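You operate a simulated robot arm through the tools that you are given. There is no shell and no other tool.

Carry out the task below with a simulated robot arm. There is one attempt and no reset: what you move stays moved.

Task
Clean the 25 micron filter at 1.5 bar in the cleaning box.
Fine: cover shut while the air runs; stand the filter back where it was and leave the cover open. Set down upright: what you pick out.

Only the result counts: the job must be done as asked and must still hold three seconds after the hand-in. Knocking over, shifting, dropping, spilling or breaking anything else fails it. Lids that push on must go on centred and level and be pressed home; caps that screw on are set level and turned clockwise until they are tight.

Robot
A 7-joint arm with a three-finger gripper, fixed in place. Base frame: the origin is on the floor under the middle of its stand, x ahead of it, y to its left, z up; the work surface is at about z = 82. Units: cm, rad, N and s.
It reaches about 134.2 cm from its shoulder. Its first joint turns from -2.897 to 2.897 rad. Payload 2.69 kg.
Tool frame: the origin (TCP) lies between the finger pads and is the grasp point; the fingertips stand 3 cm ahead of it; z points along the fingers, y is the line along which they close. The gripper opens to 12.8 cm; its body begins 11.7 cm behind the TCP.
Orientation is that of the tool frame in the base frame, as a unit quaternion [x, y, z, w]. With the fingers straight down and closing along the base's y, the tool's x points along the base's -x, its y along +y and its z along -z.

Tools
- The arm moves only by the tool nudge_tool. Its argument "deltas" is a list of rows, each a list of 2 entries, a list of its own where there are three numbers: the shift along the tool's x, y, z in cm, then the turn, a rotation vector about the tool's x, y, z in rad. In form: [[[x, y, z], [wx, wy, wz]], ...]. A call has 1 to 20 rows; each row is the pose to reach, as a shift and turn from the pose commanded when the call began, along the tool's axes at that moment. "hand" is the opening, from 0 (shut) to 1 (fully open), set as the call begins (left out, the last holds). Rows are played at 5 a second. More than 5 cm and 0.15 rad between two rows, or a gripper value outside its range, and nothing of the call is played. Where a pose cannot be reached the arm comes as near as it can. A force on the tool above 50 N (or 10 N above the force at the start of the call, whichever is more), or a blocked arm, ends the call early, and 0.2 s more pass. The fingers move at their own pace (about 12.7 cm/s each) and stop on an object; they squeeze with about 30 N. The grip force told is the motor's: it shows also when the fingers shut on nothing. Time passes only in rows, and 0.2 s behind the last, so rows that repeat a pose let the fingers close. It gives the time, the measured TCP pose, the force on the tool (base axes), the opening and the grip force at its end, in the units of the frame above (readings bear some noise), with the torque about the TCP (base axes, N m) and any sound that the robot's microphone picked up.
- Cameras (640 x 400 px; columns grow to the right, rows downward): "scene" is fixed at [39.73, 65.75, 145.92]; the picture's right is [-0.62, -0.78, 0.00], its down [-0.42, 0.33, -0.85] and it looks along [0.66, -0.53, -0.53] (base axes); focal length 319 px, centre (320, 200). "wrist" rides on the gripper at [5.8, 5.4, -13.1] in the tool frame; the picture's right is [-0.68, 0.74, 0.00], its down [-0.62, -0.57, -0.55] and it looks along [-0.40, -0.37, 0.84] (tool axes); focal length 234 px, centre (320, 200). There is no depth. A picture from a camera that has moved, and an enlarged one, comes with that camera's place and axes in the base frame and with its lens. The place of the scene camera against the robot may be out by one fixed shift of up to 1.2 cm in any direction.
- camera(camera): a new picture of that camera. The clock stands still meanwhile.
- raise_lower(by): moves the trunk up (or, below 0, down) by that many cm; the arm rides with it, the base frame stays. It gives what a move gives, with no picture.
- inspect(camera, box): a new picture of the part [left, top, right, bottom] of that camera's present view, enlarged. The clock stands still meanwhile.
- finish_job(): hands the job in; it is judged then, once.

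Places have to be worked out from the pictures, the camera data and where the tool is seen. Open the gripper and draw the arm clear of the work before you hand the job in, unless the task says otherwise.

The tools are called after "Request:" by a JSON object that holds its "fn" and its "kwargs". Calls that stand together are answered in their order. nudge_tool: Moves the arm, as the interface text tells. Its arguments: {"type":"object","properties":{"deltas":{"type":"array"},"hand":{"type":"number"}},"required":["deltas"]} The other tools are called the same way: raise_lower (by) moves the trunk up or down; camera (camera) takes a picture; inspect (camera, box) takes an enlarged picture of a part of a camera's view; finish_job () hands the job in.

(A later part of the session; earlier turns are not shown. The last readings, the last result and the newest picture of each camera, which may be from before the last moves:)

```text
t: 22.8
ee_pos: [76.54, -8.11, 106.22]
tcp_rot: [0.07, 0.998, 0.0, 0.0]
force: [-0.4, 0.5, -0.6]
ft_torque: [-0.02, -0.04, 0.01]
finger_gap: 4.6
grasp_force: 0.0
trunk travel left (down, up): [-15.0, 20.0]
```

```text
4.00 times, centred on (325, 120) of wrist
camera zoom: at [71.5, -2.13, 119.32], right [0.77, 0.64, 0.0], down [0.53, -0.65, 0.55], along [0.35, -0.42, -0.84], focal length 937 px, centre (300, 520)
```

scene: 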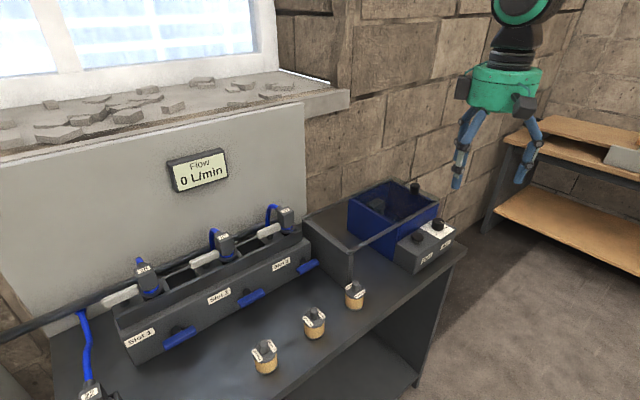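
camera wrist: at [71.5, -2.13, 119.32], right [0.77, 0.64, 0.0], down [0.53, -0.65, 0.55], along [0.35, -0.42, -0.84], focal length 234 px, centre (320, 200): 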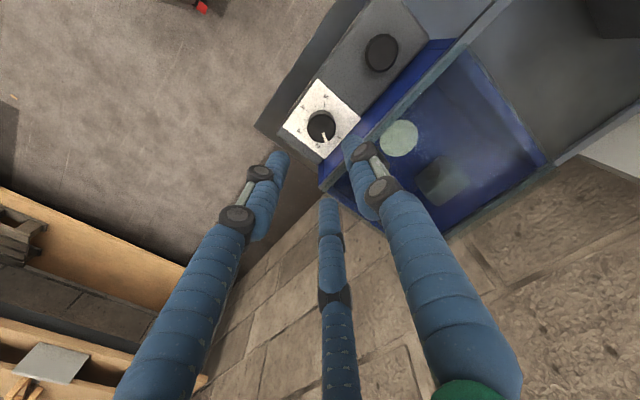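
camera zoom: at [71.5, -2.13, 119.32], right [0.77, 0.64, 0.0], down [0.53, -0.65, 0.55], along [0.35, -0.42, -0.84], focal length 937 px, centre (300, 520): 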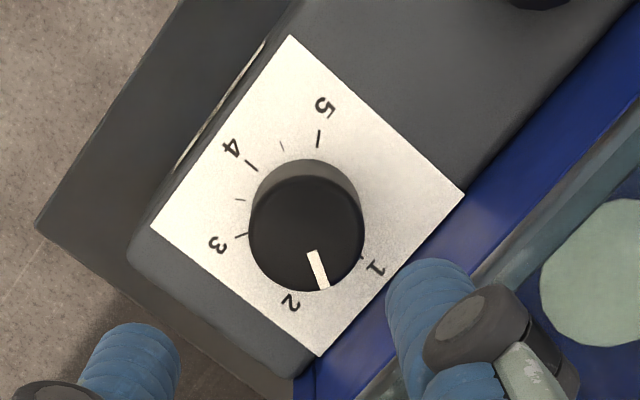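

The dial reads 1.5 bar (≈327–330°). Next is the cover knob at about (86.9, -9.2, top ≈99). I'll move above it with the hand partly open.

Request:
{"fn": "nudge_tool", "kwargs": {"deltas": [[[-2.0, 0.07, -2.8], [0, 0, 0]], [[-5.0, 0.17, -2.8], [0, 0, -0.05]], [[-8.0, 0.27, -2.8], [0, 0, -0.1]], [[-10.4, 0.36, -2.8], [0, 0, -0.14]], [[-10.4, 0.36, -2.8], [0, 0, -0.14]]], "hand": 0.4}}

Request:
{"fn": "camera", "kwargs": {"camera": "wrist"}}

Request:
{"fn": "inspect", "kwargs": {"camera": "wrist", "box": [260, 60, 420, 200]}}

Request:
{"fn": "inspect", "kwargs": {"camera": "scene", "box": [350, 100, 460, 240]}}

```text
t: 24.0
ee_pos: [87.02, -9.33, 109.05]
tcp_rot: [0.0, 1.0, 0.0, 0.0]
force: [0.4, 0.8, -0.3]
ft_torque: [0.02, 0.04, 0.04]
finger_gap: 5.12
grasp_force: 0.0
trunk travel left (down, up): [-15.0, 20.0]
```

```text
taken
camera wrist: at [81.11, -4.16, 122.1], right [0.68, 0.74, 0.0], down [0.62, -0.57, 0.55], along [0.4, -0.37, -0.84], focal length 234 px, centre (320, 200)
```

wrist: 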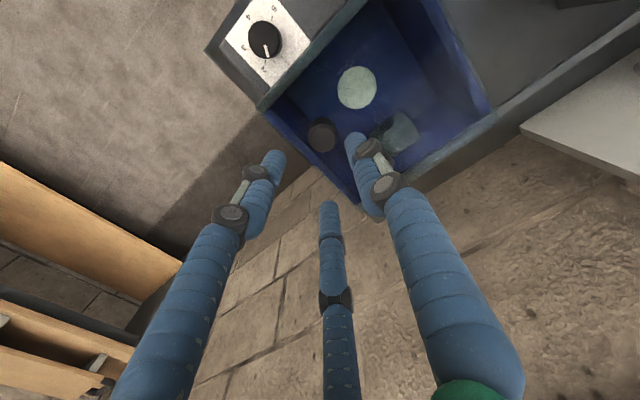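

```text
2.86 times, centred on (340, 130) of wrist
camera zoom: at [81.11, -4.16, 122.1], right [0.68, 0.74, 0.0], down [0.62, -0.57, 0.55], along [0.4, -0.37, -0.84], focal length 669 px, centre (263, 400)
```

zoom: 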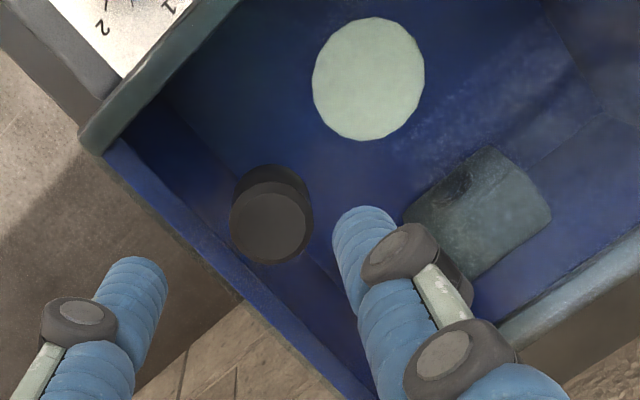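

```text
2.86 times, centred on (405, 170) of scene
camera zoom: at [39.73, 65.75, 145.92], right [-0.62, -0.78, 0.0], down [-0.42, 0.33, -0.85], along [0.66, -0.53, -0.53], focal length 912 px, centre (77, 286)
```

zoom: 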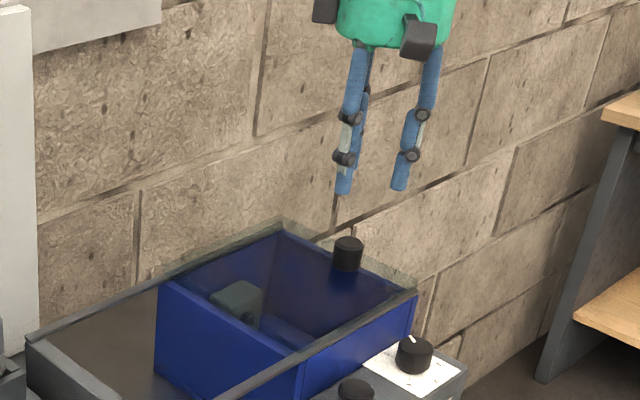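

The knob centre is at about (86.9, -9.2), spanning z 95.7–99. I'll lower so the tips are just above the glass, then close on it.

Request:
{"fn": "nudge_tool", "kwargs": {"deltas": [[[0.1, 0.1, 3], [0, 0, 0]], [[0.1, 0.1, 6], [0, 0, 0]], [[0.1, 0.1, 8], [0, 0, 0]], [[0.1, 0.1, 9.2], [0, 0, 0]], [[0.1, 0.1, 9.2], [0, 0, 0]]], "hand": 0.4}}

Request:
{"fn": "inspect", "kwargs": {"camera": "wrist", "box": [250, 100, 410, 240]}}

Request:
{"fn": "inspect", "kwargs": {"camera": "scene", "box": [350, 130, 460, 240]}}

```text
t: 25.2
ee_pos: [86.89, -9.17, 99.8]
tcp_rot: [0.001, 1.0, 0.0, 0.0]
force: [-0.8, 0.9, 0.1]
ft_torque: [0.02, 0.02, 0.01]
finger_gap: 5.11
grasp_force: 0.1
trunk travel left (down, up): [-15.0, 20.0]
```

```text
2.86 times, centred on (330, 170) of wrist
camera zoom: at [81.01, -3.93, 112.98], right [0.68, 0.74, 0.0], down [0.62, -0.57, 0.55], along [0.4, -0.37, -0.84], focal length 669 px, centre (291, 286)
```

zoom: 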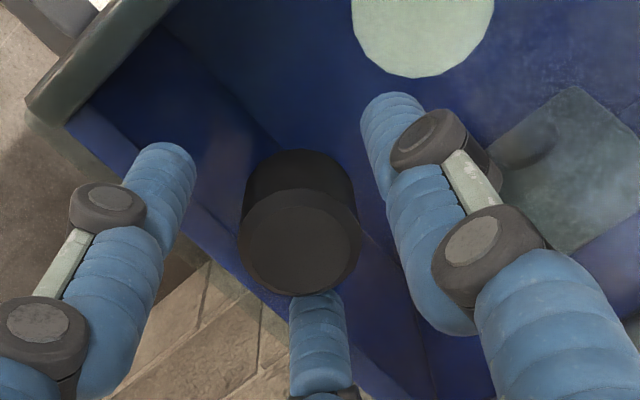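

```text
3.64 times, centred on (405, 185) of scene
camera zoom: at [39.73, 65.75, 145.92], right [-0.62, -0.78, 0.0], down [-0.42, 0.33, -0.85], along [0.66, -0.53, -0.53], focal length 1161 px, centre (11, 254)
```

zoom: 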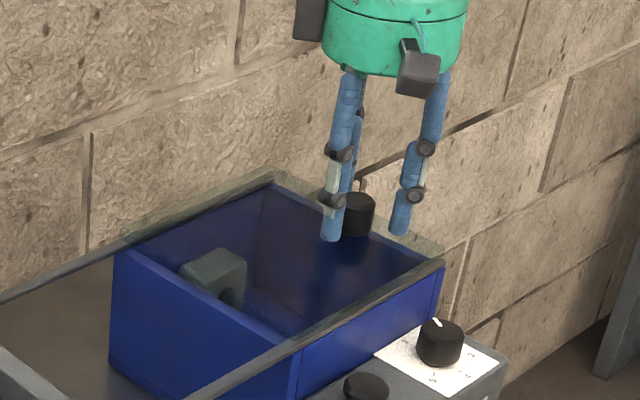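

The knob sits between the fingers. I'll close on it.

Request:
{"fn": "nudge_tool", "kwargs": {"deltas": [[[0, 0, 0], [0, 0, 0]], [[0, 0, 0], [0, 0, 0]], [[0, 0, 0], [0, 0, 0]]], "hand": 0.0}}

```text
t: 26.0
ee_pos: [87.07, -9.01, 99.88]
tcp_rot: [-0.001, 1.0, 0.0, 0.001]
force: [16.0, 13.4, -2.8]
ft_torque: [0.72, -0.7, 0.24]
finger_gap: 2.93
grasp_force: 45.6
trunk travel left (down, up): [-15.0, 20.0]
```

It's gripped (gap 2.9). I'll relieve the side load and slide the cover toward +y, 10 cm to begin with.

Request:
{"fn": "nudge_tool", "kwargs": {"deltas": [[[-0.2, 0.2, 0], [0, 0, 0]], [[-0.2, 1.0, 0], [0, 0, 0]], [[-0.2, 2.5, 0], [0, 0, 0]], [[-0.2, 4.0, 0], [0, 0, 0]], [[-0.2, 5.5, 0], [0, 0, 0]], [[-0.2, 7.0, 0], [0, 0, 0]], [[-0.2, 8.5, 0], [0, 0, 0]], [[-0.2, 10.0, 0], [0, 0, 0]], [[-0.2, 10.0, 0], [0, 0, 0]]]}}

Request:
{"fn": "camera", "kwargs": {"camera": "scene"}}

```text
t: 28.0
ee_pos: [87.05, 1.2, 100.03]
tcp_rot: [0.0, 1.0, 0.001, 0.0]
force: [-14.4, 0.7, 12.3]
ft_torque: [-0.01, 0.44, -0.01]
finger_gap: 2.93
grasp_force: 45.2
trunk travel left (down, up): [-15.0, 20.0]
```

```text
taken
```

scene: 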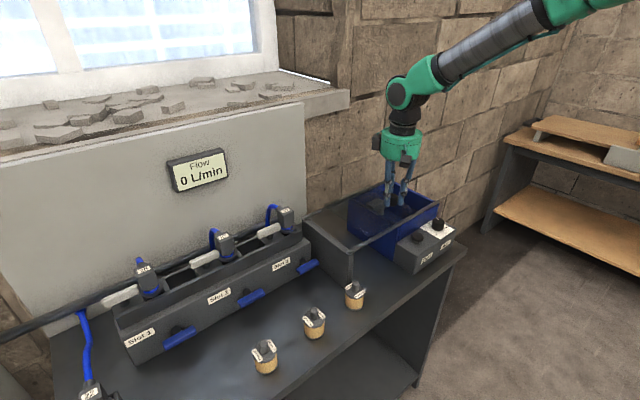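

The cover is sliding freely. I'll continue toward the end of its travel.

Request:
{"fn": "nudge_tool", "kwargs": {"deltas": [[[0.12, 1.0, 0], [0, 0, 0]], [[0.12, 2.5, 0], [0, 0, 0]], [[0.12, 4.0, 0], [0, 0, 0]], [[0.12, 5.2, 0], [0, 0, 0]], [[0.12, 6.2, 0], [0, 0, 0]], [[0.12, 7.0, 0], [0, 0, 0]], [[0.12, 7.6, 0], [0, 0, 0]], [[0.12, 7.6, 0], [0, 0, 0]]]}}

Request:
{"fn": "inspect", "kwargs": {"camera": "scene", "box": [290, 120, 470, 290]}}

Request:
{"fn": "camera", "kwargs": {"camera": "wrist"}}

```text
t: 29.8
ee_pos: [87.09, 8.5, 99.98]
tcp_rot: [0.0, 1.0, 0.0, -0.001]
force: [1.7, 0.5, -3.5]
ft_torque: [0.04, -0.14, -0.04]
finger_gap: 2.92
grasp_force: 45.1
trunk travel left (down, up): [-15.0, 20.0]
```

```text
2.35 times, centred on (380, 205) of scene
camera zoom: at [39.73, 65.75, 145.92], right [-0.62, -0.78, 0.0], down [-0.42, 0.33, -0.85], along [0.66, -0.53, -0.53], focal length 751 px, centre (179, 188)
```

zoom: 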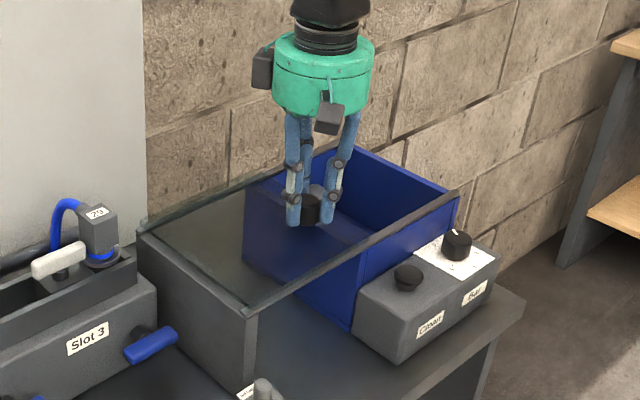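

```text
taken
camera wrist: at [81.17, 13.72, 113.0], right [0.68, 0.74, 0.0], down [0.62, -0.57, 0.55], along [0.4, -0.37, -0.84], focal length 234 px, centre (320, 200)
```

wrist: 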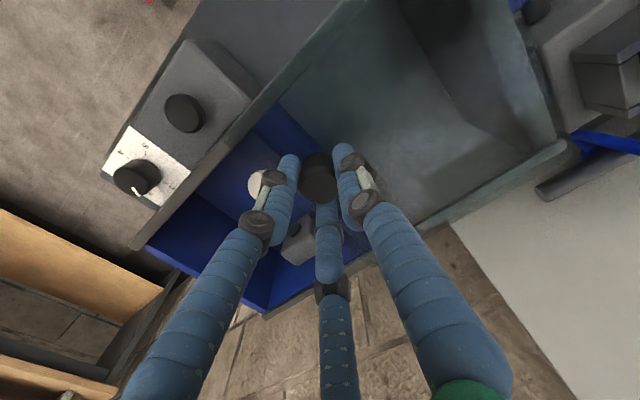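

Request:
{"fn": "inspect", "kwargs": {"camera": "wrist", "box": [180, 60, 440, 300]}}

Request:
{"fn": "inspect", "kwargs": {"camera": "scene", "box": [300, 180, 400, 270]}}

Request:
{"fn": "inspect", "kwargs": {"camera": "wrist", "box": [380, 0, 600, 220]}}

```text
1.67 times, centred on (310, 180) of wrist
camera zoom: at [81.17, 13.72, 113.0], right [0.68, 0.74, 0.0], down [0.62, -0.57, 0.55], along [0.4, -0.37, -0.84], focal length 390 px, centre (337, 233)
```

zoom: 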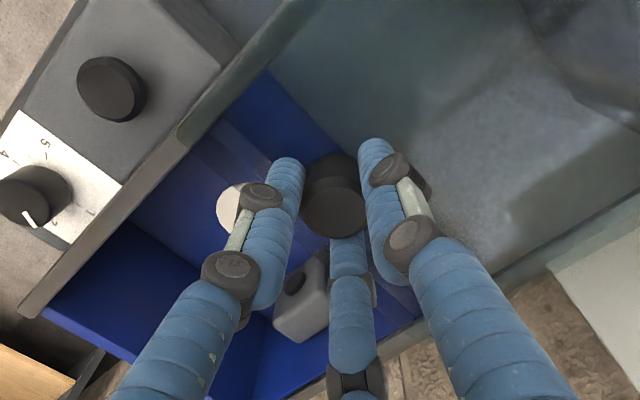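

```text
4.44 times, centred on (350, 225) of scene
camera zoom: at [39.73, 65.75, 145.92], right [-0.62, -0.78, 0.0], down [-0.42, 0.33, -0.85], along [0.66, -0.53, -0.53], focal length 1419 px, centre (187, 89)
```

zoom: 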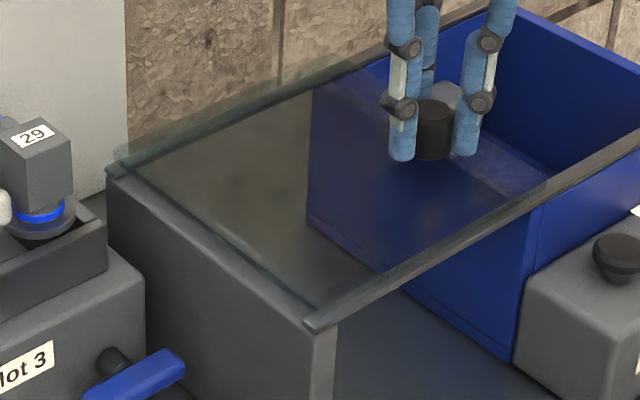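

```text
1.82 times, centred on (490, 110) of wrist
camera zoom: at [81.17, 13.72, 113.0], right [0.68, 0.74, 0.0], down [0.62, -0.57, 0.55], along [0.4, -0.37, -0.84], focal length 426 px, centre (11, 364)
```

zoom: 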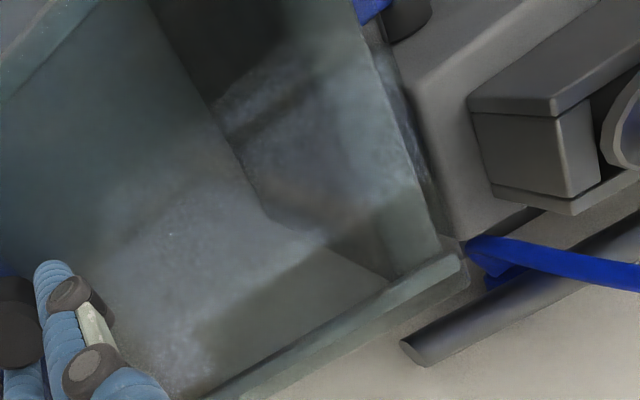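

The glass edge is at about y≈4.5, nearly clear of the opening. I'll push another 1.5 cm gently to see whether there is an end stop.

Request:
{"fn": "nudge_tool", "kwargs": {"deltas": [[[0, 0.4, 0], [0, 0, 0]], [[0, 0.8, 0], [0, 0, 0]], [[0, 1.2, 0], [0, 0, 0]], [[0, 1.5, 0], [0, 0, 0]], [[0, 1.5, 0], [0, 0, 0]]]}}

Request:
{"fn": "inspect", "kwargs": {"camera": "scene", "box": [300, 180, 400, 270]}}

```text
t: 30.6
ee_pos: [87.01, 8.93, 99.86]
tcp_rot: [0.002, 1.0, -0.002, -0.001]
force: [3.1, -12.6, -1.1]
ft_torque: [-1.49, 0.05, -0.05]
finger_gap: 2.92
grasp_force: 45.0
trunk travel left (down, up): [-15.0, 20.0]
stopped in row 3: the force on the tool passed its limit at 55 N (the readings are from after the stop); the commanded pose is now the measured one
```

```text
4.44 times, centred on (350, 225) of scene
camera zoom: at [39.73, 65.75, 145.92], right [-0.62, -0.78, 0.0], down [-0.42, 0.33, -0.85], along [0.66, -0.53, -0.53], focal length 1419 px, centre (187, 89)
```

zoom: 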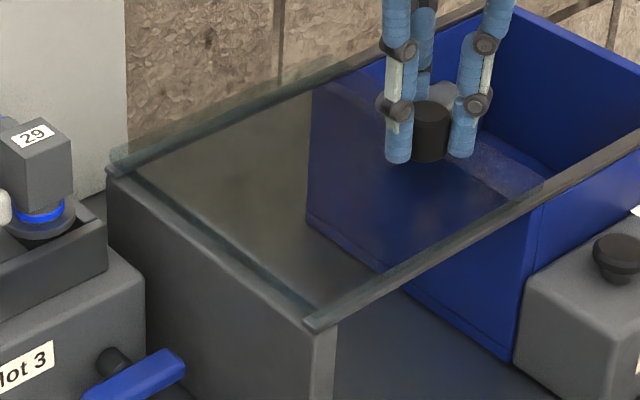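

The stop is reached: the cover is fully open with its knob at y≈8.9. I'll let go of the knob, lift, then move back clear.

Request:
{"fn": "nudge_tool", "kwargs": {"deltas": [[[0, -0.1, 0], [0, 0, 0]], [[0, -0.1, 0], [0, 0, 0]], [[0, -0.1, 0], [0, 0, 0]], [[0, -0.1, -3], [0, 0, 0]], [[0, -0.1, -6], [0, 0, 0]], [[0, -0.1, -10], [0, 0, 0]], [[4, -0.1, -12], [0, 0, 0]], [[8, -0.1, -12], [0, 0, 0]], [[12, -0.1, -12], [0, 0, 0]], [[12, -0.1, -12], [0, 0, 0]]], "hand": 0.42}}

Request:
{"fn": "camera", "kwargs": {"camera": "scene"}}

Request:
{"fn": "camera", "kwargs": {"camera": "wrist"}}

```text
t: 32.8
ee_pos: [74.78, 8.97, 111.82]
tcp_rot: [0.001, 1.0, -0.002, -0.001]
force: [-0.7, 0.1, 0.5]
ft_torque: [0.02, -0.03, 0.01]
finger_gap: 5.38
grasp_force: 0.0
trunk travel left (down, up): [-15.0, 20.0]
```

```text
taken
```

scene: 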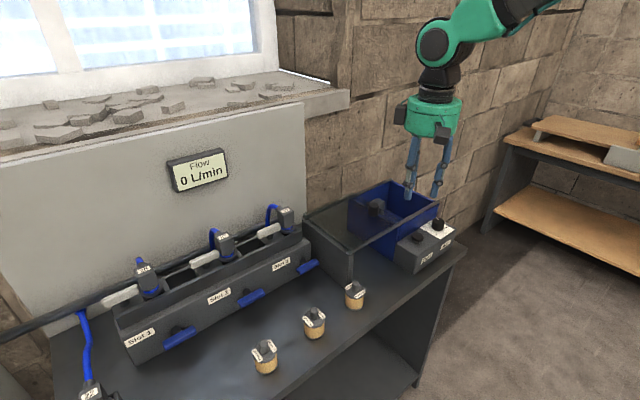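

```text
taken
camera wrist: at [68.87, 14.28, 124.84], right [0.68, 0.74, 0.0], down [0.61, -0.56, 0.55], along [0.4, -0.38, -0.83], focal length 234 px, centre (320, 200)
```

wrist: 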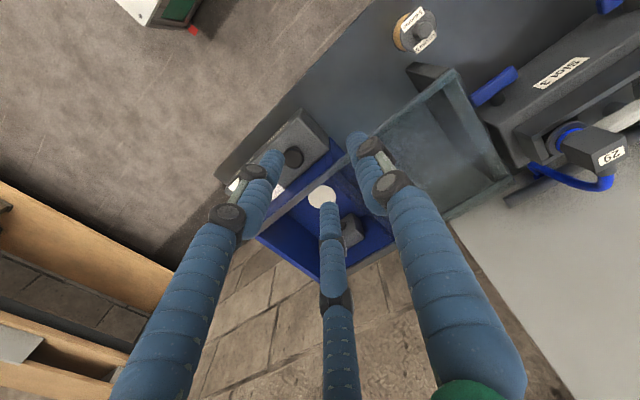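

The cover stays open. Now I go across at z≈112 to above the 25 micron filter, at about (75, 51.5).

Request:
{"fn": "nudge_tool", "kwargs": {"deltas": [[[0, 4, 0], [0, 0, 0]], [[0, 8.5, 0], [0, 0, 0]], [[0, 13, 0], [0, 0, 0]], [[0, 17.5, 0], [0, 0, 0]], [[0, 22, 0], [0, 0, 0]], [[0, 26.5, 0], [0, 0, 0]], [[0, 31, 0], [0, 0, 0]], [[0, 35.5, 0], [0, 0, 0]], [[0, 39.5, 0], [0, 0, 0]], [[0, 42.5, 0], [0, 0, 0]], [[0, 42.5, 0], [0, 0, 0]]]}}

Request:
{"fn": "camera", "kwargs": {"camera": "wrist"}}

Request:
{"fn": "inspect", "kwargs": {"camera": "wrist", "box": [240, 60, 400, 200]}}

Request:
{"fn": "camera", "kwargs": {"camera": "scene"}}

```text
t: 35.2
ee_pos: [75.01, 51.51, 111.81]
tcp_rot: [0.001, 1.0, -0.002, 0.0]
force: [0.3, -0.6, 1.3]
ft_torque: [-0.05, -0.04, 0.04]
finger_gap: 5.39
grasp_force: 0.0
trunk travel left (down, up): [-15.0, 20.0]
```

```text
taken
camera wrist: at [69.15, 56.81, 124.9], right [0.68, 0.74, 0.0], down [0.61, -0.56, 0.55], along [0.4, -0.38, -0.83], focal length 234 px, centre (320, 200)
```

wrist: 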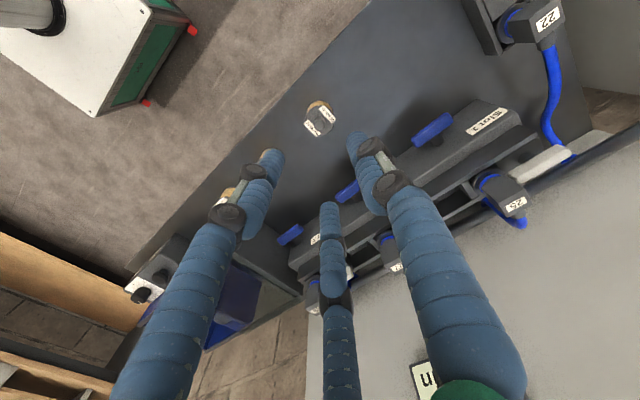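

```text
2.86 times, centred on (320, 130) of wrist
camera zoom: at [69.15, 56.81, 124.9], right [0.68, 0.74, 0.0], down [0.61, -0.56, 0.55], along [0.4, -0.38, -0.83], focal length 669 px, centre (320, 400)
```

zoom: 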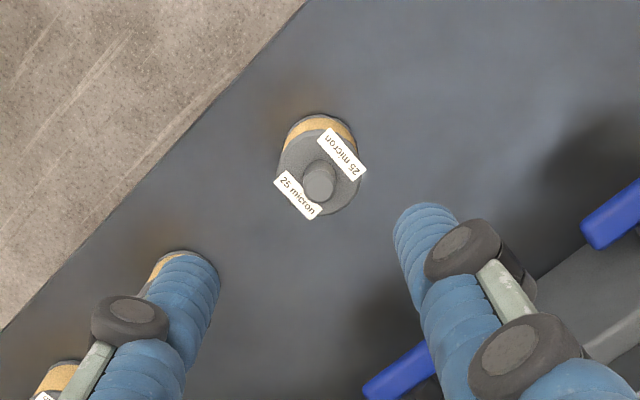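

```text
taken
```

scene: 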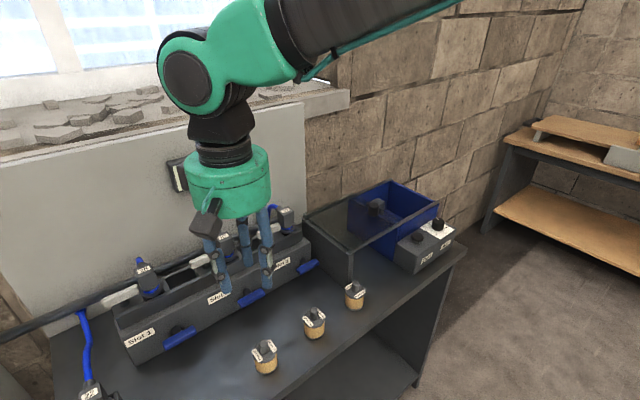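

The 25 micron filter's post is at about (76.1, 50.1), with its top near z≈88.9 and the disc top near 86.8. I'll centre over it and lower to just above.

Request:
{"fn": "nudge_tool", "kwargs": {"deltas": [[[-1.1, -1.4, 3], [0, 0, 0]], [[-1.1, -1.4, 7], [0, 0, 0]], [[-1.1, -1.4, 11], [0, 0, 0]], [[-1.1, -1.4, 14], [0, 0, 0]], [[-1.1, -1.4, 14], [0, 0, 0]]]}}

Request:
{"fn": "inspect", "kwargs": {"camera": "wrist", "box": [240, 80, 400, 220]}}

Request:
{"fn": "inspect", "kwargs": {"camera": "scene", "box": [210, 260, 330, 400]}}

```text
t: 36.4
ee_pos: [75.81, 50.17, 97.81]
tcp_rot: [0.001, 1.0, -0.002, 0.001]
force: [-0.2, 0.1, 0.1]
ft_torque: [-0.01, 0.02, 0.02]
finger_gap: 5.37
grasp_force: 0.1
trunk travel left (down, up): [-15.0, 20.0]
```

```text
2.86 times, centred on (320, 150) of wrist
camera zoom: at [70.04, 55.42, 110.86], right [0.68, 0.74, 0.0], down [0.62, -0.56, 0.55], along [0.4, -0.38, -0.83], focal length 669 px, centre (320, 343)
```

zoom: 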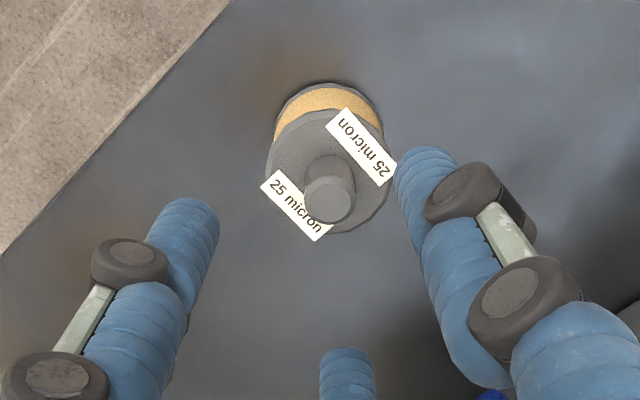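

```text
2.86 times, centred on (270, 330) of scene
camera zoom: at [39.73, 65.75, 145.92], right [-0.62, -0.78, 0.0], down [-0.42, 0.33, -0.85], along [0.66, -0.53, -0.53], focal length 912 px, centre (463, -171)
```

zoom: 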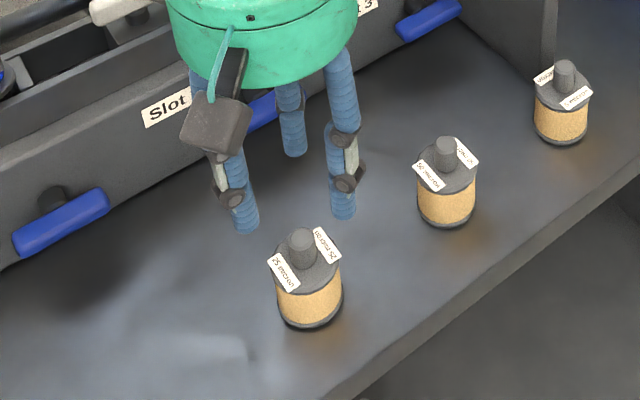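

The post sits about 0.35 cm further +x than the TCP. I'll correct and lower in stages, watching the view.

Request:
{"fn": "nudge_tool", "kwargs": {"deltas": [[[-0.35, -0.1, 2], [0, 0, 0]], [[-0.35, -0.1, 4.3], [0, 0, 0]], [[-0.35, -0.1, 4.3], [0, 0, 0]]]}}

Request:
{"fn": "inspect", "kwargs": {"camera": "wrist", "box": [250, 110, 390, 230]}}

Request:
{"fn": "inspect", "kwargs": {"camera": "scene", "box": [225, 300, 315, 390]}}

```text
t: 37.2
ee_pos: [76.35, 49.98, 93.45]
tcp_rot: [0.001, 1.0, -0.002, 0.0]
force: [0.2, 0.5, 0.3]
ft_torque: [-0.02, 0.04, 0.02]
finger_gap: 5.37
grasp_force: 0.1
trunk travel left (down, up): [-15.0, 20.0]
```

```text
3.33 times, centred on (320, 170) of wrist
camera zoom: at [70.53, 55.14, 106.56], right [0.68, 0.74, 0.0], down [0.61, -0.56, 0.55], along [0.4, -0.38, -0.83], focal length 781 px, centre (320, 300)
```

zoom: 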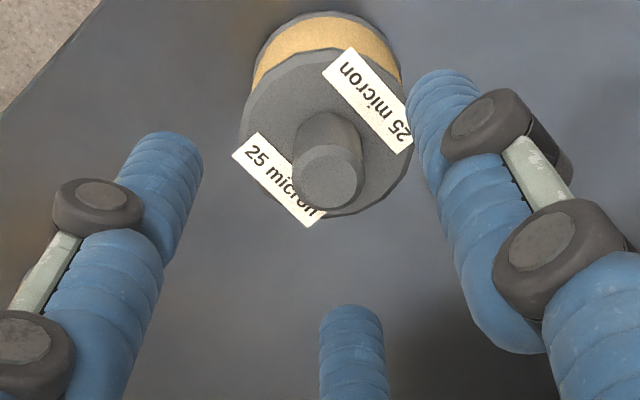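

```text
4.44 times, centred on (270, 345) of scene
camera zoom: at [39.73, 65.75, 145.92], right [-0.62, -0.78, 0.0], down [-0.42, 0.33, -0.85], along [0.66, -0.53, -0.53], focal length 1419 px, centre (542, -444)
```

zoom: 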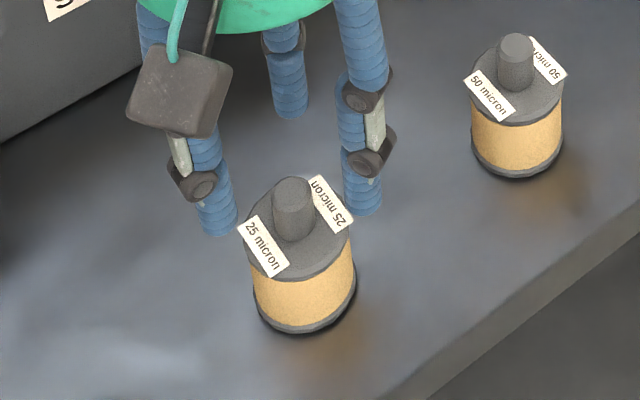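

The alignment looks right within about 0.15 cm. I'll make a small correction and lower 2.3 cm so that the tips flank the post, then check clearance to the disc.

Request:
{"fn": "nudge_tool", "kwargs": {"deltas": [[[0.1, 0.1, 1.2], [0, 0, 0]], [[0.1, 0.1, 2.3], [0, 0, 0]], [[0.1, 0.1, 2.3], [0, 0, 0]]]}}

Request:
{"fn": "inspect", "kwargs": {"camera": "wrist", "box": [250, 110, 390, 230]}}

Request:
{"fn": "inspect", "kwargs": {"camera": "scene", "box": [235, 320, 295, 380]}}

```text
t: 38.0
ee_pos: [76.31, 49.93, 91.25]
tcp_rot: [0.002, 1.0, -0.003, 0.001]
force: [0.3, 0.2, -0.1]
ft_torque: [0.02, 0.0, 0.0]
finger_gap: 5.36
grasp_force: 0.2
trunk travel left (down, up): [-15.0, 20.0]
```

```text
3.33 times, centred on (320, 170) of wrist
camera zoom: at [70.51, 55.3, 104.25], right [0.68, 0.74, 0.0], down [0.61, -0.56, 0.55], along [0.4, -0.38, -0.83], focal length 781 px, centre (320, 300)
```

zoom: 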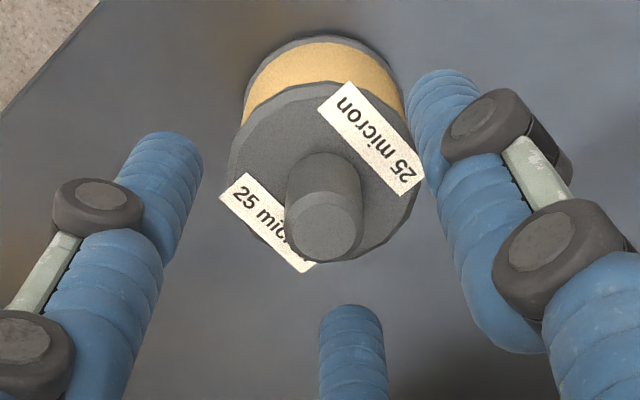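

```text
6.67 times, centred on (265, 350) of scene
camera zoom: at [39.73, 65.75, 145.92], right [-0.62, -0.78, 0.0], down [-0.42, 0.33, -0.85], along [0.66, -0.53, -0.53], focal length 2128 px, centre (687, -800)
```

zoom: 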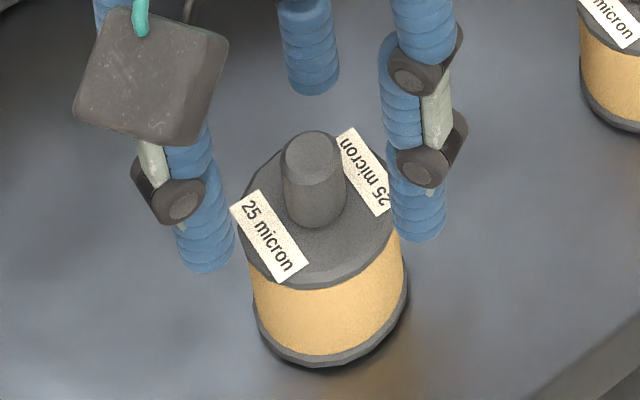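

The post is centred between the fingers. I'll lower another 0.6 cm and close on the post.

Request:
{"fn": "nudge_tool", "kwargs": {"deltas": [[[0, 0, 0.6], [0, 0, 0]], [[0, 0, 0.6], [0, 0, 0]]]}}

Request:
{"fn": "nudge_tool", "kwargs": {"deltas": [[[0, 0, 0], [0, 0, 0]], [[0, 0, 0], [0, 0, 0]], [[0, 0, 0], [0, 0, 0]], [[0, 0, 0], [0, 0, 0]]], "hand": 0.0}}

Request:
{"fn": "inspect", "kwargs": {"camera": "wrist", "box": [250, 110, 390, 230]}}

Request:
{"fn": "inspect", "kwargs": {"camera": "scene", "box": [235, 320, 295, 380]}}

```text
t: 38.6
ee_pos: [76.28, 50.06, 90.53]
tcp_rot: [0.002, 1.0, -0.002, 0.0]
force: [0.2, 1.0, 0.0]
ft_torque: [-0.01, -0.01, 0.02]
finger_gap: 5.39
grasp_force: 0.0
trunk travel left (down, up): [-15.0, 20.0]
```

```text
t: 39.6
ee_pos: [76.38, 50.01, 90.67]
tcp_rot: [0.001, 1.0, -0.002, -0.001]
force: [0.3, -0.2, 0.1]
ft_torque: [0.02, 0.02, -0.01]
finger_gap: 1.67
grasp_force: 30.5
trunk travel left (down, up): [-15.0, 20.0]
```

```text
3.33 times, centred on (320, 170) of wrist
camera zoom: at [70.5, 55.31, 103.66], right [0.68, 0.74, 0.0], down [0.61, -0.56, 0.55], along [0.4, -0.38, -0.83], focal length 781 px, centre (320, 300)
```

zoom: 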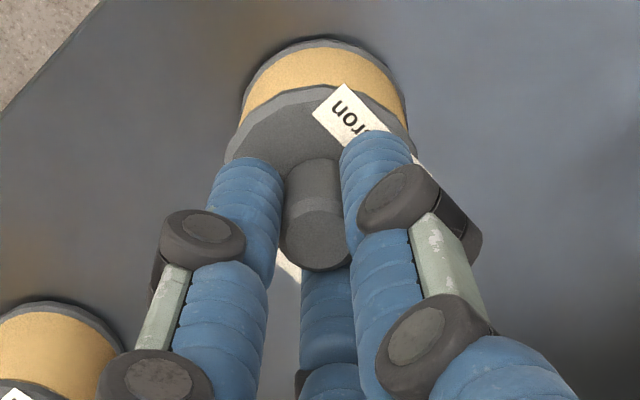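

```text
6.67 times, centred on (265, 350) of scene
camera zoom: at [39.73, 65.75, 145.92], right [-0.62, -0.78, 0.0], down [-0.42, 0.33, -0.85], along [0.66, -0.53, -0.53], focal length 2128 px, centre (687, -800)
```

zoom: 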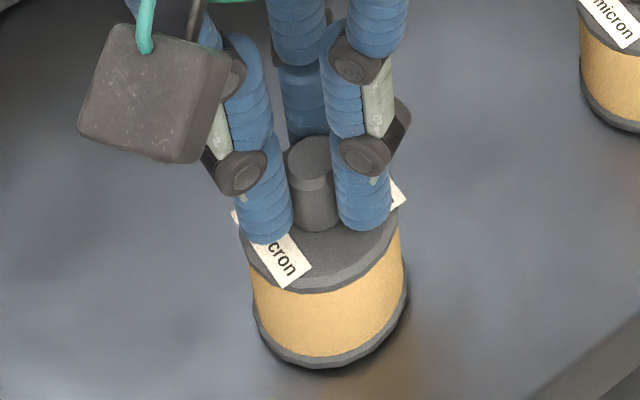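

Gripped on the post (gap 1.67). The filter hasn't moved in the scene view; its home grasp pose is about (76.35, 50.0, 90.6). I'll lift it straight up.

Request:
{"fn": "nudge_tool", "kwargs": {"deltas": [[[0, 0, -0.7], [0, 0, 0]], [[0, 0, -1.5], [0, 0, 0]], [[0, 0, -3], [0, 0, 0]], [[0, 0, -6], [0, 0, 0]], [[0, 0, -9.5], [0, 0, 0]], [[0, 0, -13], [0, 0, 0]], [[0, 0, -17], [0, 0, 0]], [[0, 0, -21], [0, 0, 0]], [[0, 0, -21], [0, 0, 0]]]}}

Request:
{"fn": "camera", "kwargs": {"camera": "wrist"}}

Request:
{"fn": "camera", "kwargs": {"camera": "scene"}}

```text
t: 41.6
ee_pos: [76.46, 49.96, 111.68]
tcp_rot: [0.0, 1.0, -0.002, 0.001]
force: [-0.2, -0.9, -0.2]
ft_torque: [0.04, -0.06, 0.0]
finger_gap: 1.67
grasp_force: 30.1
trunk travel left (down, up): [-15.0, 20.0]
```

```text
taken
camera wrist: at [70.51, 55.28, 124.74], right [0.68, 0.74, 0.0], down [0.61, -0.56, 0.55], along [0.4, -0.38, -0.83], focal length 234 px, centre (320, 200)
```

wrist: 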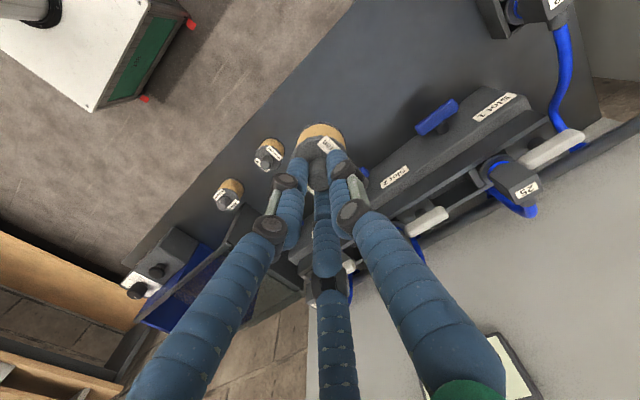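

```text
taken
```

scene: 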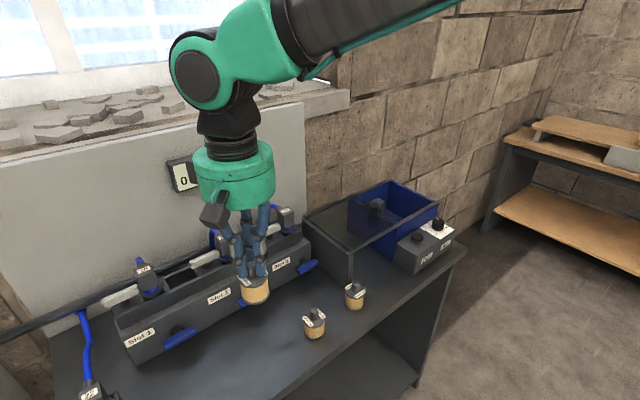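

The filter hangs upright in the grip. The pad is at about (88.6, -3.55, z≈83.4). I'll carry the filter at this height to above the pad.

Request:
{"fn": "nudge_tool", "kwargs": {"deltas": [[[-0.5, -2.5, 0], [0, 0, 0]], [[-1.3, -6, 0], [0, 0, 0]], [[-2.2, -10, 0], [0, 0, 0]], [[-3.1, -14, 0], [0, 0, 0]], [[-4.0, -18, 0], [0, 0, 0]], [[-4.9, -22, 0], [0, 0, 0]], [[-5.8, -26, 0], [0, 0, 0]], [[-6.7, -30, 0], [0, 0, 0]], [[-7.6, -34, 0], [0, 0, 0]], [[-8.5, -38, 0], [0, 0, 0]], [[-9.4, -42, 0], [0, 0, 0]], [[-10.3, -46, 0], [0, 0, 0]], [[-11.2, -50, 0], [0, 0, 0]], [[-12.2, -53.5, 0], [0, 0, 0]], [[-12.2, -53.5, 0], [0, 0, 0]], [[-12.2, -53.5, 0], [0, 0, 0]]]}}

Request:
{"fn": "camera", "kwargs": {"camera": "wrist"}}

Request:
{"fn": "inspect", "kwargs": {"camera": "wrist", "box": [220, 60, 420, 230]}}

Request:
{"fn": "inspect", "kwargs": {"camera": "scene", "box": [300, 100, 470, 280]}}

```text
t: 45.0
ee_pos: [88.47, -3.55, 111.74]
tcp_rot: [0.001, 1.0, -0.002, 0.0]
force: [-0.1, 0.3, -0.7]
ft_torque: [-0.03, -0.02, -0.02]
finger_gap: 1.66
grasp_force: 29.7
trunk travel left (down, up): [-15.0, 20.0]
```

```text
taken
camera wrist: at [82.57, 1.74, 124.82], right [0.68, 0.74, 0.0], down [0.62, -0.56, 0.55], along [0.4, -0.38, -0.83], focal length 234 px, centre (320, 200)
```

wrist: 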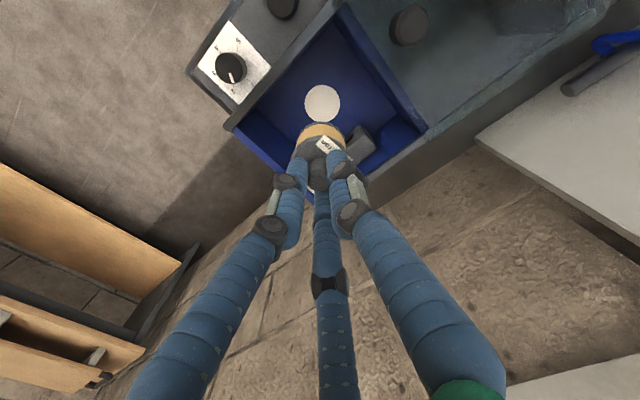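

```text
2.35 times, centred on (320, 145) of wrist
camera zoom: at [82.57, 1.74, 124.82], right [0.68, 0.74, 0.0], down [0.62, -0.56, 0.55], along [0.4, -0.38, -0.83], focal length 551 px, centre (320, 329)
```

zoom: 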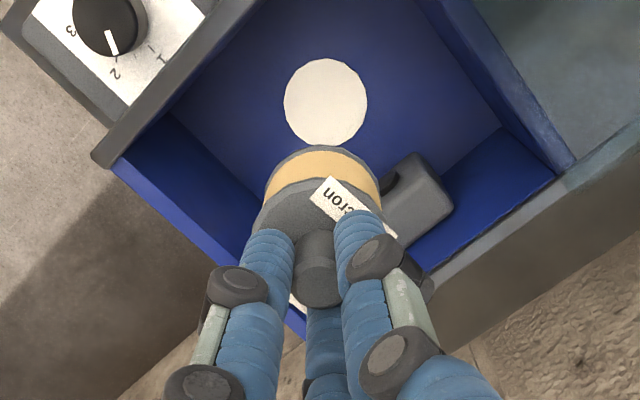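

```text
2.22 times, centred on (385, 190) of scene
camera zoom: at [39.73, 65.75, 145.92], right [-0.62, -0.78, 0.0], down [-0.42, 0.33, -0.85], along [0.66, -0.53, -0.53], focal length 710 px, centre (176, 222)
```

zoom: 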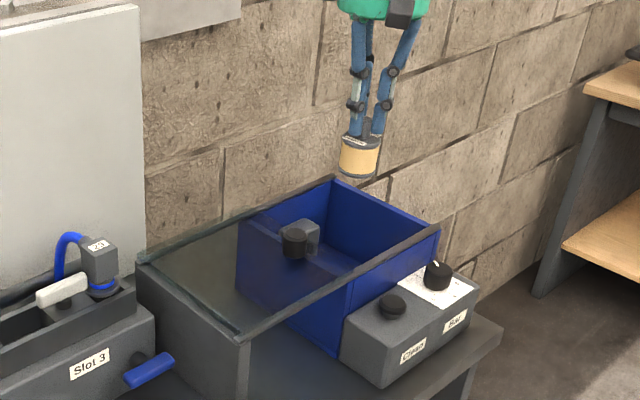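

The pad is directly below, at about (88.5, -3.45). I'll descend into the box, stopping about 1 cm above the pad.

Request:
{"fn": "nudge_tool", "kwargs": {"deltas": [[[-0.05, 0.1, 3], [0, 0, 0]], [[-0.05, 0.1, 6], [0, 0, 0]], [[-0.05, 0.1, 9], [0, 0, 0]], [[-0.05, 0.1, 12], [0, 0, 0]], [[-0.05, 0.1, 15], [0, 0, 0]], [[-0.05, 0.1, 17], [0, 0, 0]], [[-0.05, 0.1, 18.2], [0, 0, 0]], [[-0.05, 0.1, 18.2], [0, 0, 0]]]}}

Request:
{"fn": "inspect", "kwargs": {"camera": "wrist", "box": [220, 60, 420, 230]}}

Request:
{"fn": "inspect", "kwargs": {"camera": "scene", "box": [320, 140, 450, 260]}}

```text
t: 46.8
ee_pos: [88.42, -3.32, 93.55]
tcp_rot: [0.001, 1.0, -0.002, 0.0]
force: [-0.1, -0.7, -0.9]
ft_torque: [-0.01, 0.02, -0.01]
finger_gap: 1.66
grasp_force: 30.0
trunk travel left (down, up): [-15.0, 20.0]
```

```text
2.35 times, centred on (320, 145) of wrist
camera zoom: at [82.61, 1.96, 106.62], right [0.68, 0.74, 0.0], down [0.61, -0.56, 0.55], along [0.4, -0.38, -0.83], focal length 551 px, centre (320, 329)
```

zoom: 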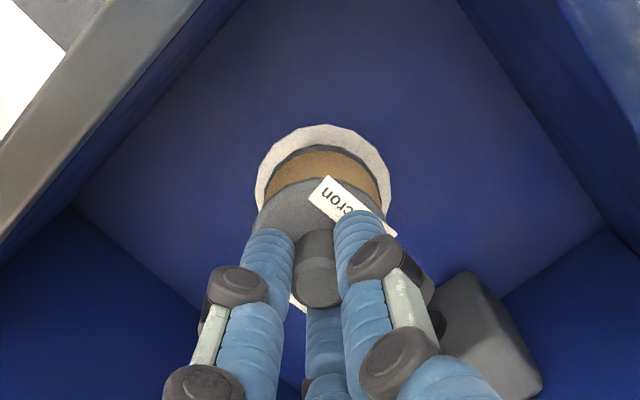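

```text
3.33 times, centred on (385, 200) of scene
camera zoom: at [39.73, 65.75, 145.92], right [-0.62, -0.78, 0.0], down [-0.42, 0.33, -0.85], along [0.66, -0.53, -0.53], focal length 1064 px, centre (103, 200)
```

zoom: 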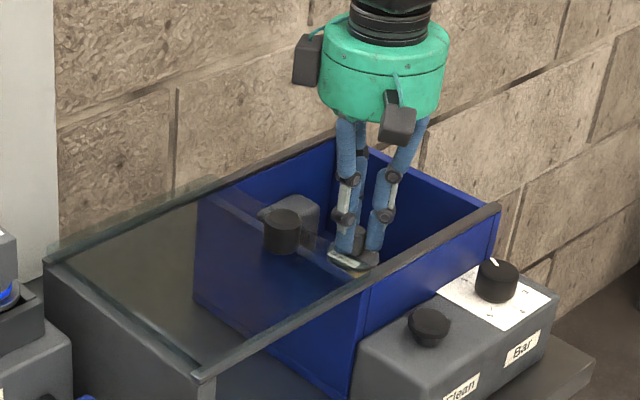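

The filter is concentric with the pad, about 1 cm above it. I'll lower slowly and watch for contact.

Request:
{"fn": "nudge_tool", "kwargs": {"deltas": [[[0, 0, 0.4], [0, 0, 0]], [[0, 0, 0.8], [0, 0, 0]], [[0, 0, 1.0], [0, 0, 0]], [[0, 0, 1.0], [0, 0, 0]]]}}

Request:
{"fn": "nudge_tool", "kwargs": {"deltas": [[[0, 0, 0.1], [0, 0, 0]], [[0, 0, 0.2], [0, 0, 0]], [[0, 0, 0.2], [0, 0, 0]]]}}

Request:
{"fn": "inspect", "kwargs": {"camera": "wrist", "box": [220, 60, 420, 230]}}

```text
t: 47.8
ee_pos: [88.52, -3.24, 92.55]
tcp_rot: [0.0, 1.0, -0.002, 0.001]
force: [-0.2, 0.2, -0.5]
ft_torque: [0.0, 0.0, -0.03]
finger_gap: 1.64
grasp_force: 30.5
trunk travel left (down, up): [-15.0, 20.0]
```

```text
t: 48.6
ee_pos: [88.57, -3.35, 92.31]
tcp_rot: [0.001, 1.0, -0.002, 0.0]
force: [-0.7, 0.5, 0.0]
ft_torque: [0.02, -0.03, 0.04]
finger_gap: 1.66
grasp_force: 30.2
trunk travel left (down, up): [-15.0, 20.0]
```

```text
2.35 times, centred on (320, 145) of wrist
camera zoom: at [82.7, 1.92, 105.38], right [0.68, 0.74, 0.0], down [0.62, -0.56, 0.55], along [0.4, -0.38, -0.83], focal length 551 px, centre (320, 329)
```

zoom: 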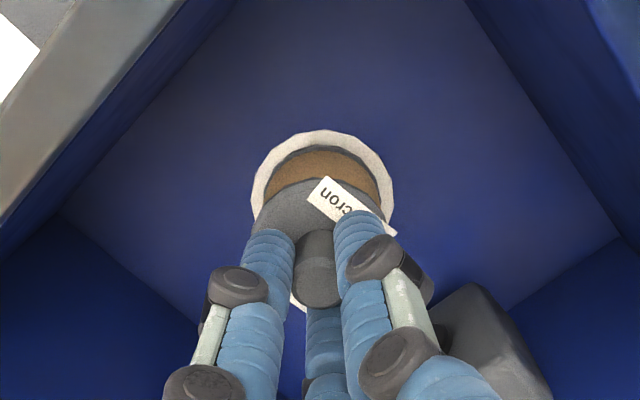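

Still no contact at z = 92.3. I'll continue down in small steps.

Request:
{"fn": "nudge_tool", "kwargs": {"deltas": [[[0, 0, 0.1], [0, 0, 0]], [[0, 0, 0.2], [0, 0, 0]], [[0, 0, 0.2], [0, 0, 0]]]}}

Request:
{"fn": "nudge_tool", "kwargs": {"deltas": [[[0, 0, 0.1], [0, 0, 0]], [[0, 0, 0.2], [0, 0, 0]], [[0, 0, 0.2], [0, 0, 0]]]}}

```text
t: 49.4
ee_pos: [88.45, -3.32, 92.09]
tcp_rot: [0.0, 1.0, -0.002, 0.0]
force: [-0.3, -0.5, -0.6]
ft_torque: [0.02, 0.0, 0.01]
finger_gap: 1.63
grasp_force: 30.3
trunk travel left (down, up): [-15.0, 20.0]
```

```text
t: 50.2
ee_pos: [88.65, -3.41, 91.9]
tcp_rot: [0.001, 1.0, -0.002, 0.0]
force: [-0.4, -0.5, -0.5]
ft_torque: [0.0, -0.04, 0.0]
finger_gap: 1.64
grasp_force: 30.0
trunk travel left (down, up): [-15.0, 20.0]
```

Request:
{"fn": "nudge_tool", "kwargs": {"deltas": [[[0, 0, 0.1], [0, 0, 0]], [[0, 0, 0.2], [0, 0, 0]], [[0, 0, 0.2], [0, 0, 0]]]}}

Request:
{"fn": "nudge_tool", "kwargs": {"deltas": [[[0, 0, 0.1], [0, 0, 0]], [[0, 0, 0.2], [0, 0, 0]], [[0, 0, 0.2], [0, 0, 0]]]}}

Request:
{"fn": "inspect", "kwargs": {"camera": "wrist", "box": [220, 60, 420, 230]}}

```text
t: 51.0
ee_pos: [88.36, -3.25, 91.75]
tcp_rot: [0.0, 1.0, -0.001, -0.001]
force: [-0.3, -0.1, 0.8]
ft_torque: [0.03, 0.01, 0.01]
finger_gap: 1.65
grasp_force: 30.0
trunk travel left (down, up): [-15.0, 20.0]
```

```text
t: 51.8
ee_pos: [88.49, -3.39, 91.81]
tcp_rot: [0.001, 1.0, -0.002, 0.002]
force: [0.3, 3.2, 17.1]
ft_torque: [0.33, 0.33, -0.1]
finger_gap: 1.64
grasp_force: 30.7
trunk travel left (down, up): [-15.0, 20.0]
```

```text
2.35 times, centred on (320, 145) of wrist
camera zoom: at [82.67, 1.91, 104.8], right [0.68, 0.74, 0.0], down [0.61, -0.56, 0.55], along [0.41, -0.38, -0.83], focal length 551 px, centre (320, 329)
```

zoom: 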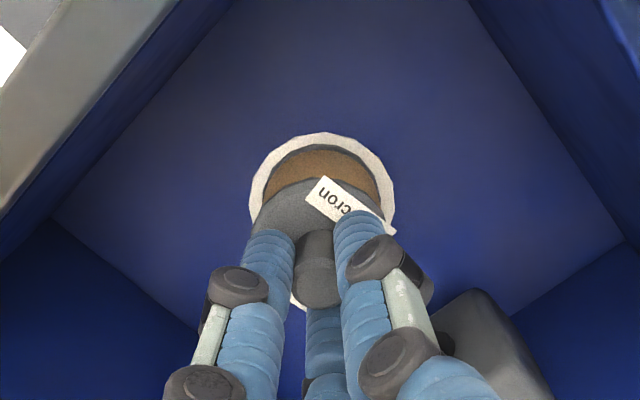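

Contact felt (17 N up) at TCP z≈91.75, so the filter stands on the pad. I'll ease off slightly, open a little, and check.

Request:
{"fn": "nudge_tool", "kwargs": {"deltas": [[[0, 0, -0.1], [0, 0, 0]], [[0, 0, -0.1], [0, 0, 0]]]}}

Request:
{"fn": "nudge_tool", "kwargs": {"deltas": [[[0, 0, 0], [0, 0, 0]], [[0, 0, 0], [0, 0, 0]], [[0, 0, 0], [0, 0, 0]]], "hand": 0.28}}

Request:
{"fn": "inspect", "kwargs": {"camera": "wrist", "box": [220, 60, 420, 230]}}

```text
t: 52.4
ee_pos: [88.47, -3.32, 91.74]
tcp_rot: [0.001, 1.0, -0.001, 0.001]
force: [5.1, 0.2, 11.9]
ft_torque: [0.05, -0.16, -0.02]
finger_gap: 1.66
grasp_force: 30.0
trunk travel left (down, up): [-15.0, 20.0]
```

```text
t: 53.2
ee_pos: [88.31, -3.37, 91.67]
tcp_rot: [0.001, 1.0, -0.002, 0.0]
force: [0.7, -0.1, -0.4]
ft_torque: [0.02, -0.02, 0.02]
finger_gap: 3.59
grasp_force: 0.0
trunk travel left (down, up): [-15.0, 20.0]
```

```text
2.35 times, centred on (320, 145) of wrist
camera zoom: at [82.66, 1.92, 104.71], right [0.68, 0.74, 0.0], down [0.62, -0.56, 0.55], along [0.4, -0.38, -0.83], focal length 551 px, centre (320, 329)
```

zoom: 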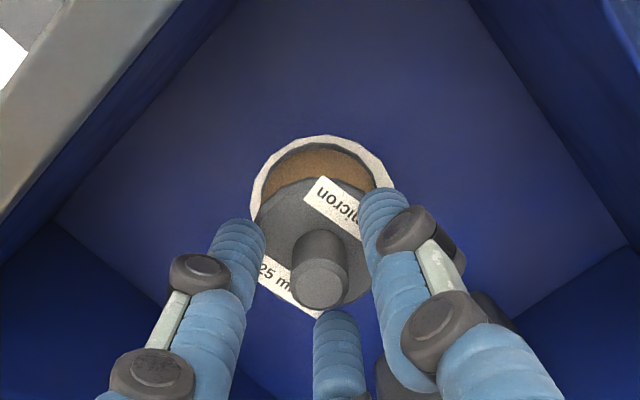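

Released; the filter stands upright on the pad. I'll lift straight up out of the box.

Request:
{"fn": "nudge_tool", "kwargs": {"deltas": [[[0, 0, -1], [0, 0, 0]], [[0, 0, -3], [0, 0, 0]], [[0, 0, -6], [0, 0, 0]], [[0, 0, -10], [0, 0, 0]], [[0, 0, -14], [0, 0, 0]], [[0, 0, -18], [0, 0, 0]], [[0, 0, -18], [0, 0, 0]]]}}

Request:
{"fn": "camera", "kwargs": {"camera": "wrist"}}

Request:
{"fn": "inspect", "kwargs": {"camera": "wrist", "box": [220, 0, 480, 200]}}

Request:
{"fn": "inspect", "kwargs": {"camera": "scene", "box": [300, 140, 460, 280]}}

```text
t: 54.8
ee_pos: [88.28, -3.28, 109.69]
tcp_rot: [0.001, 1.0, -0.002, 0.0]
force: [-0.5, 0.0, -0.2]
ft_torque: [0.03, -0.07, 0.02]
finger_gap: 3.58
grasp_force: 0.0
trunk travel left (down, up): [-15.0, 20.0]
```

```text
taken
camera wrist: at [82.51, 1.95, 122.8], right [0.68, 0.74, 0.0], down [0.62, -0.56, 0.55], along [0.4, -0.38, -0.83], focal length 234 px, centre (320, 200)
```

wrist: 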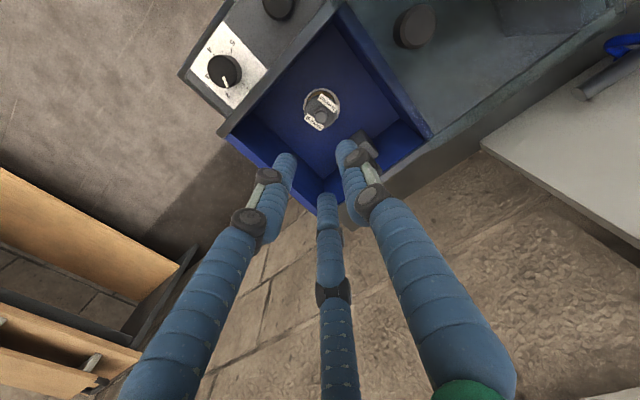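

```text
2.00 times, centred on (350, 100) of wrist
camera zoom: at [82.51, 1.95, 122.8], right [0.68, 0.74, 0.0], down [0.62, -0.56, 0.55], along [0.4, -0.38, -0.83], focal length 468 px, centre (260, 400)
```

zoom: 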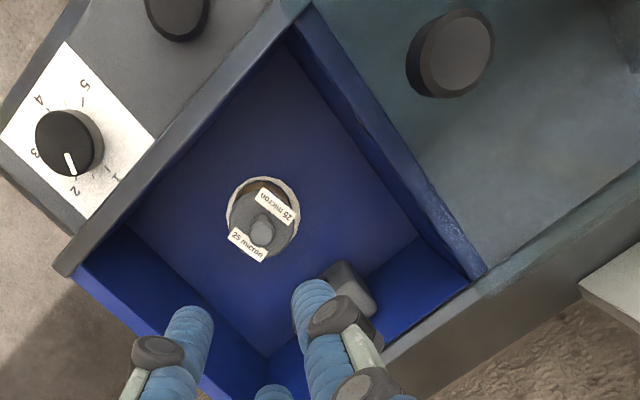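

```text
2.86 times, centred on (380, 210) of scene
camera zoom: at [39.73, 65.75, 145.92], right [-0.62, -0.78, 0.0], down [-0.42, 0.33, -0.85], along [0.66, -0.53, -0.53], focal length 912 px, centre (149, 171)
```

zoom: 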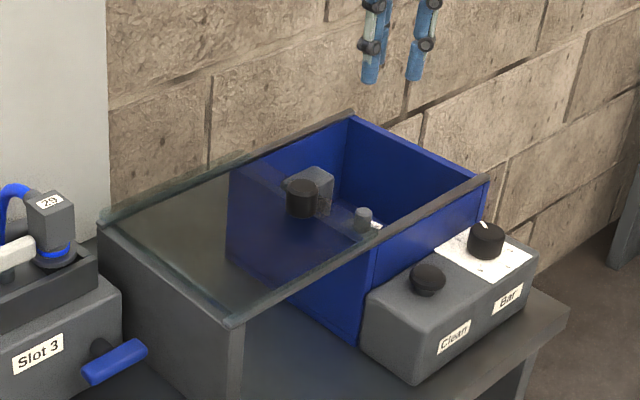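

The filter is centred on the pad, and the cover knob is at about (86.95, 9.0). I'll move above it with the hand opened to 5 cm and lower onto it.

Request:
{"fn": "nudge_tool", "kwargs": {"deltas": [[[0.4, 4, 0], [0, 0, 0]], [[0.8, 8, 0], [0, 0, 0]], [[1.35, 12.3, 0], [0, 0, 0]], [[1.35, 12.3, 0], [0, 0, 0]], [[1.35, 12.3, 2.5], [0, 0, 0]], [[1.35, 12.3, 5], [0, 0, 0]], [[1.35, 12.3, 7], [0, 0, 0]], [[1.35, 12.3, 7], [0, 0, 0]]], "hand": 0.4}}

Request:
{"fn": "inspect", "kwargs": {"camera": "wrist", "box": [250, 100, 410, 240]}}

```text
t: 56.6
ee_pos: [87.44, 9.0, 102.65]
tcp_rot: [0.001, 1.0, -0.001, 0.0]
force: [-0.1, 0.7, -0.4]
ft_torque: [0.02, 0.03, 0.01]
finger_gap: 5.09
grasp_force: 0.1
trunk travel left (down, up): [-15.0, 20.0]
```

```text
2.86 times, centred on (330, 170) of wrist
camera zoom: at [81.61, 14.36, 115.7], right [0.68, 0.74, 0.0], down [0.62, -0.56, 0.55], along [0.4, -0.38, -0.83], focal length 669 px, centre (291, 286)
```

zoom: 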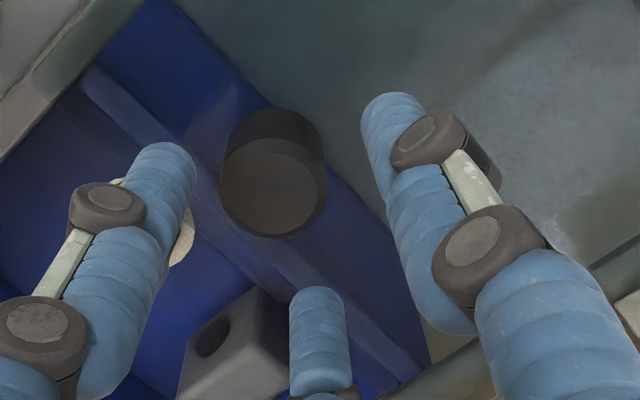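

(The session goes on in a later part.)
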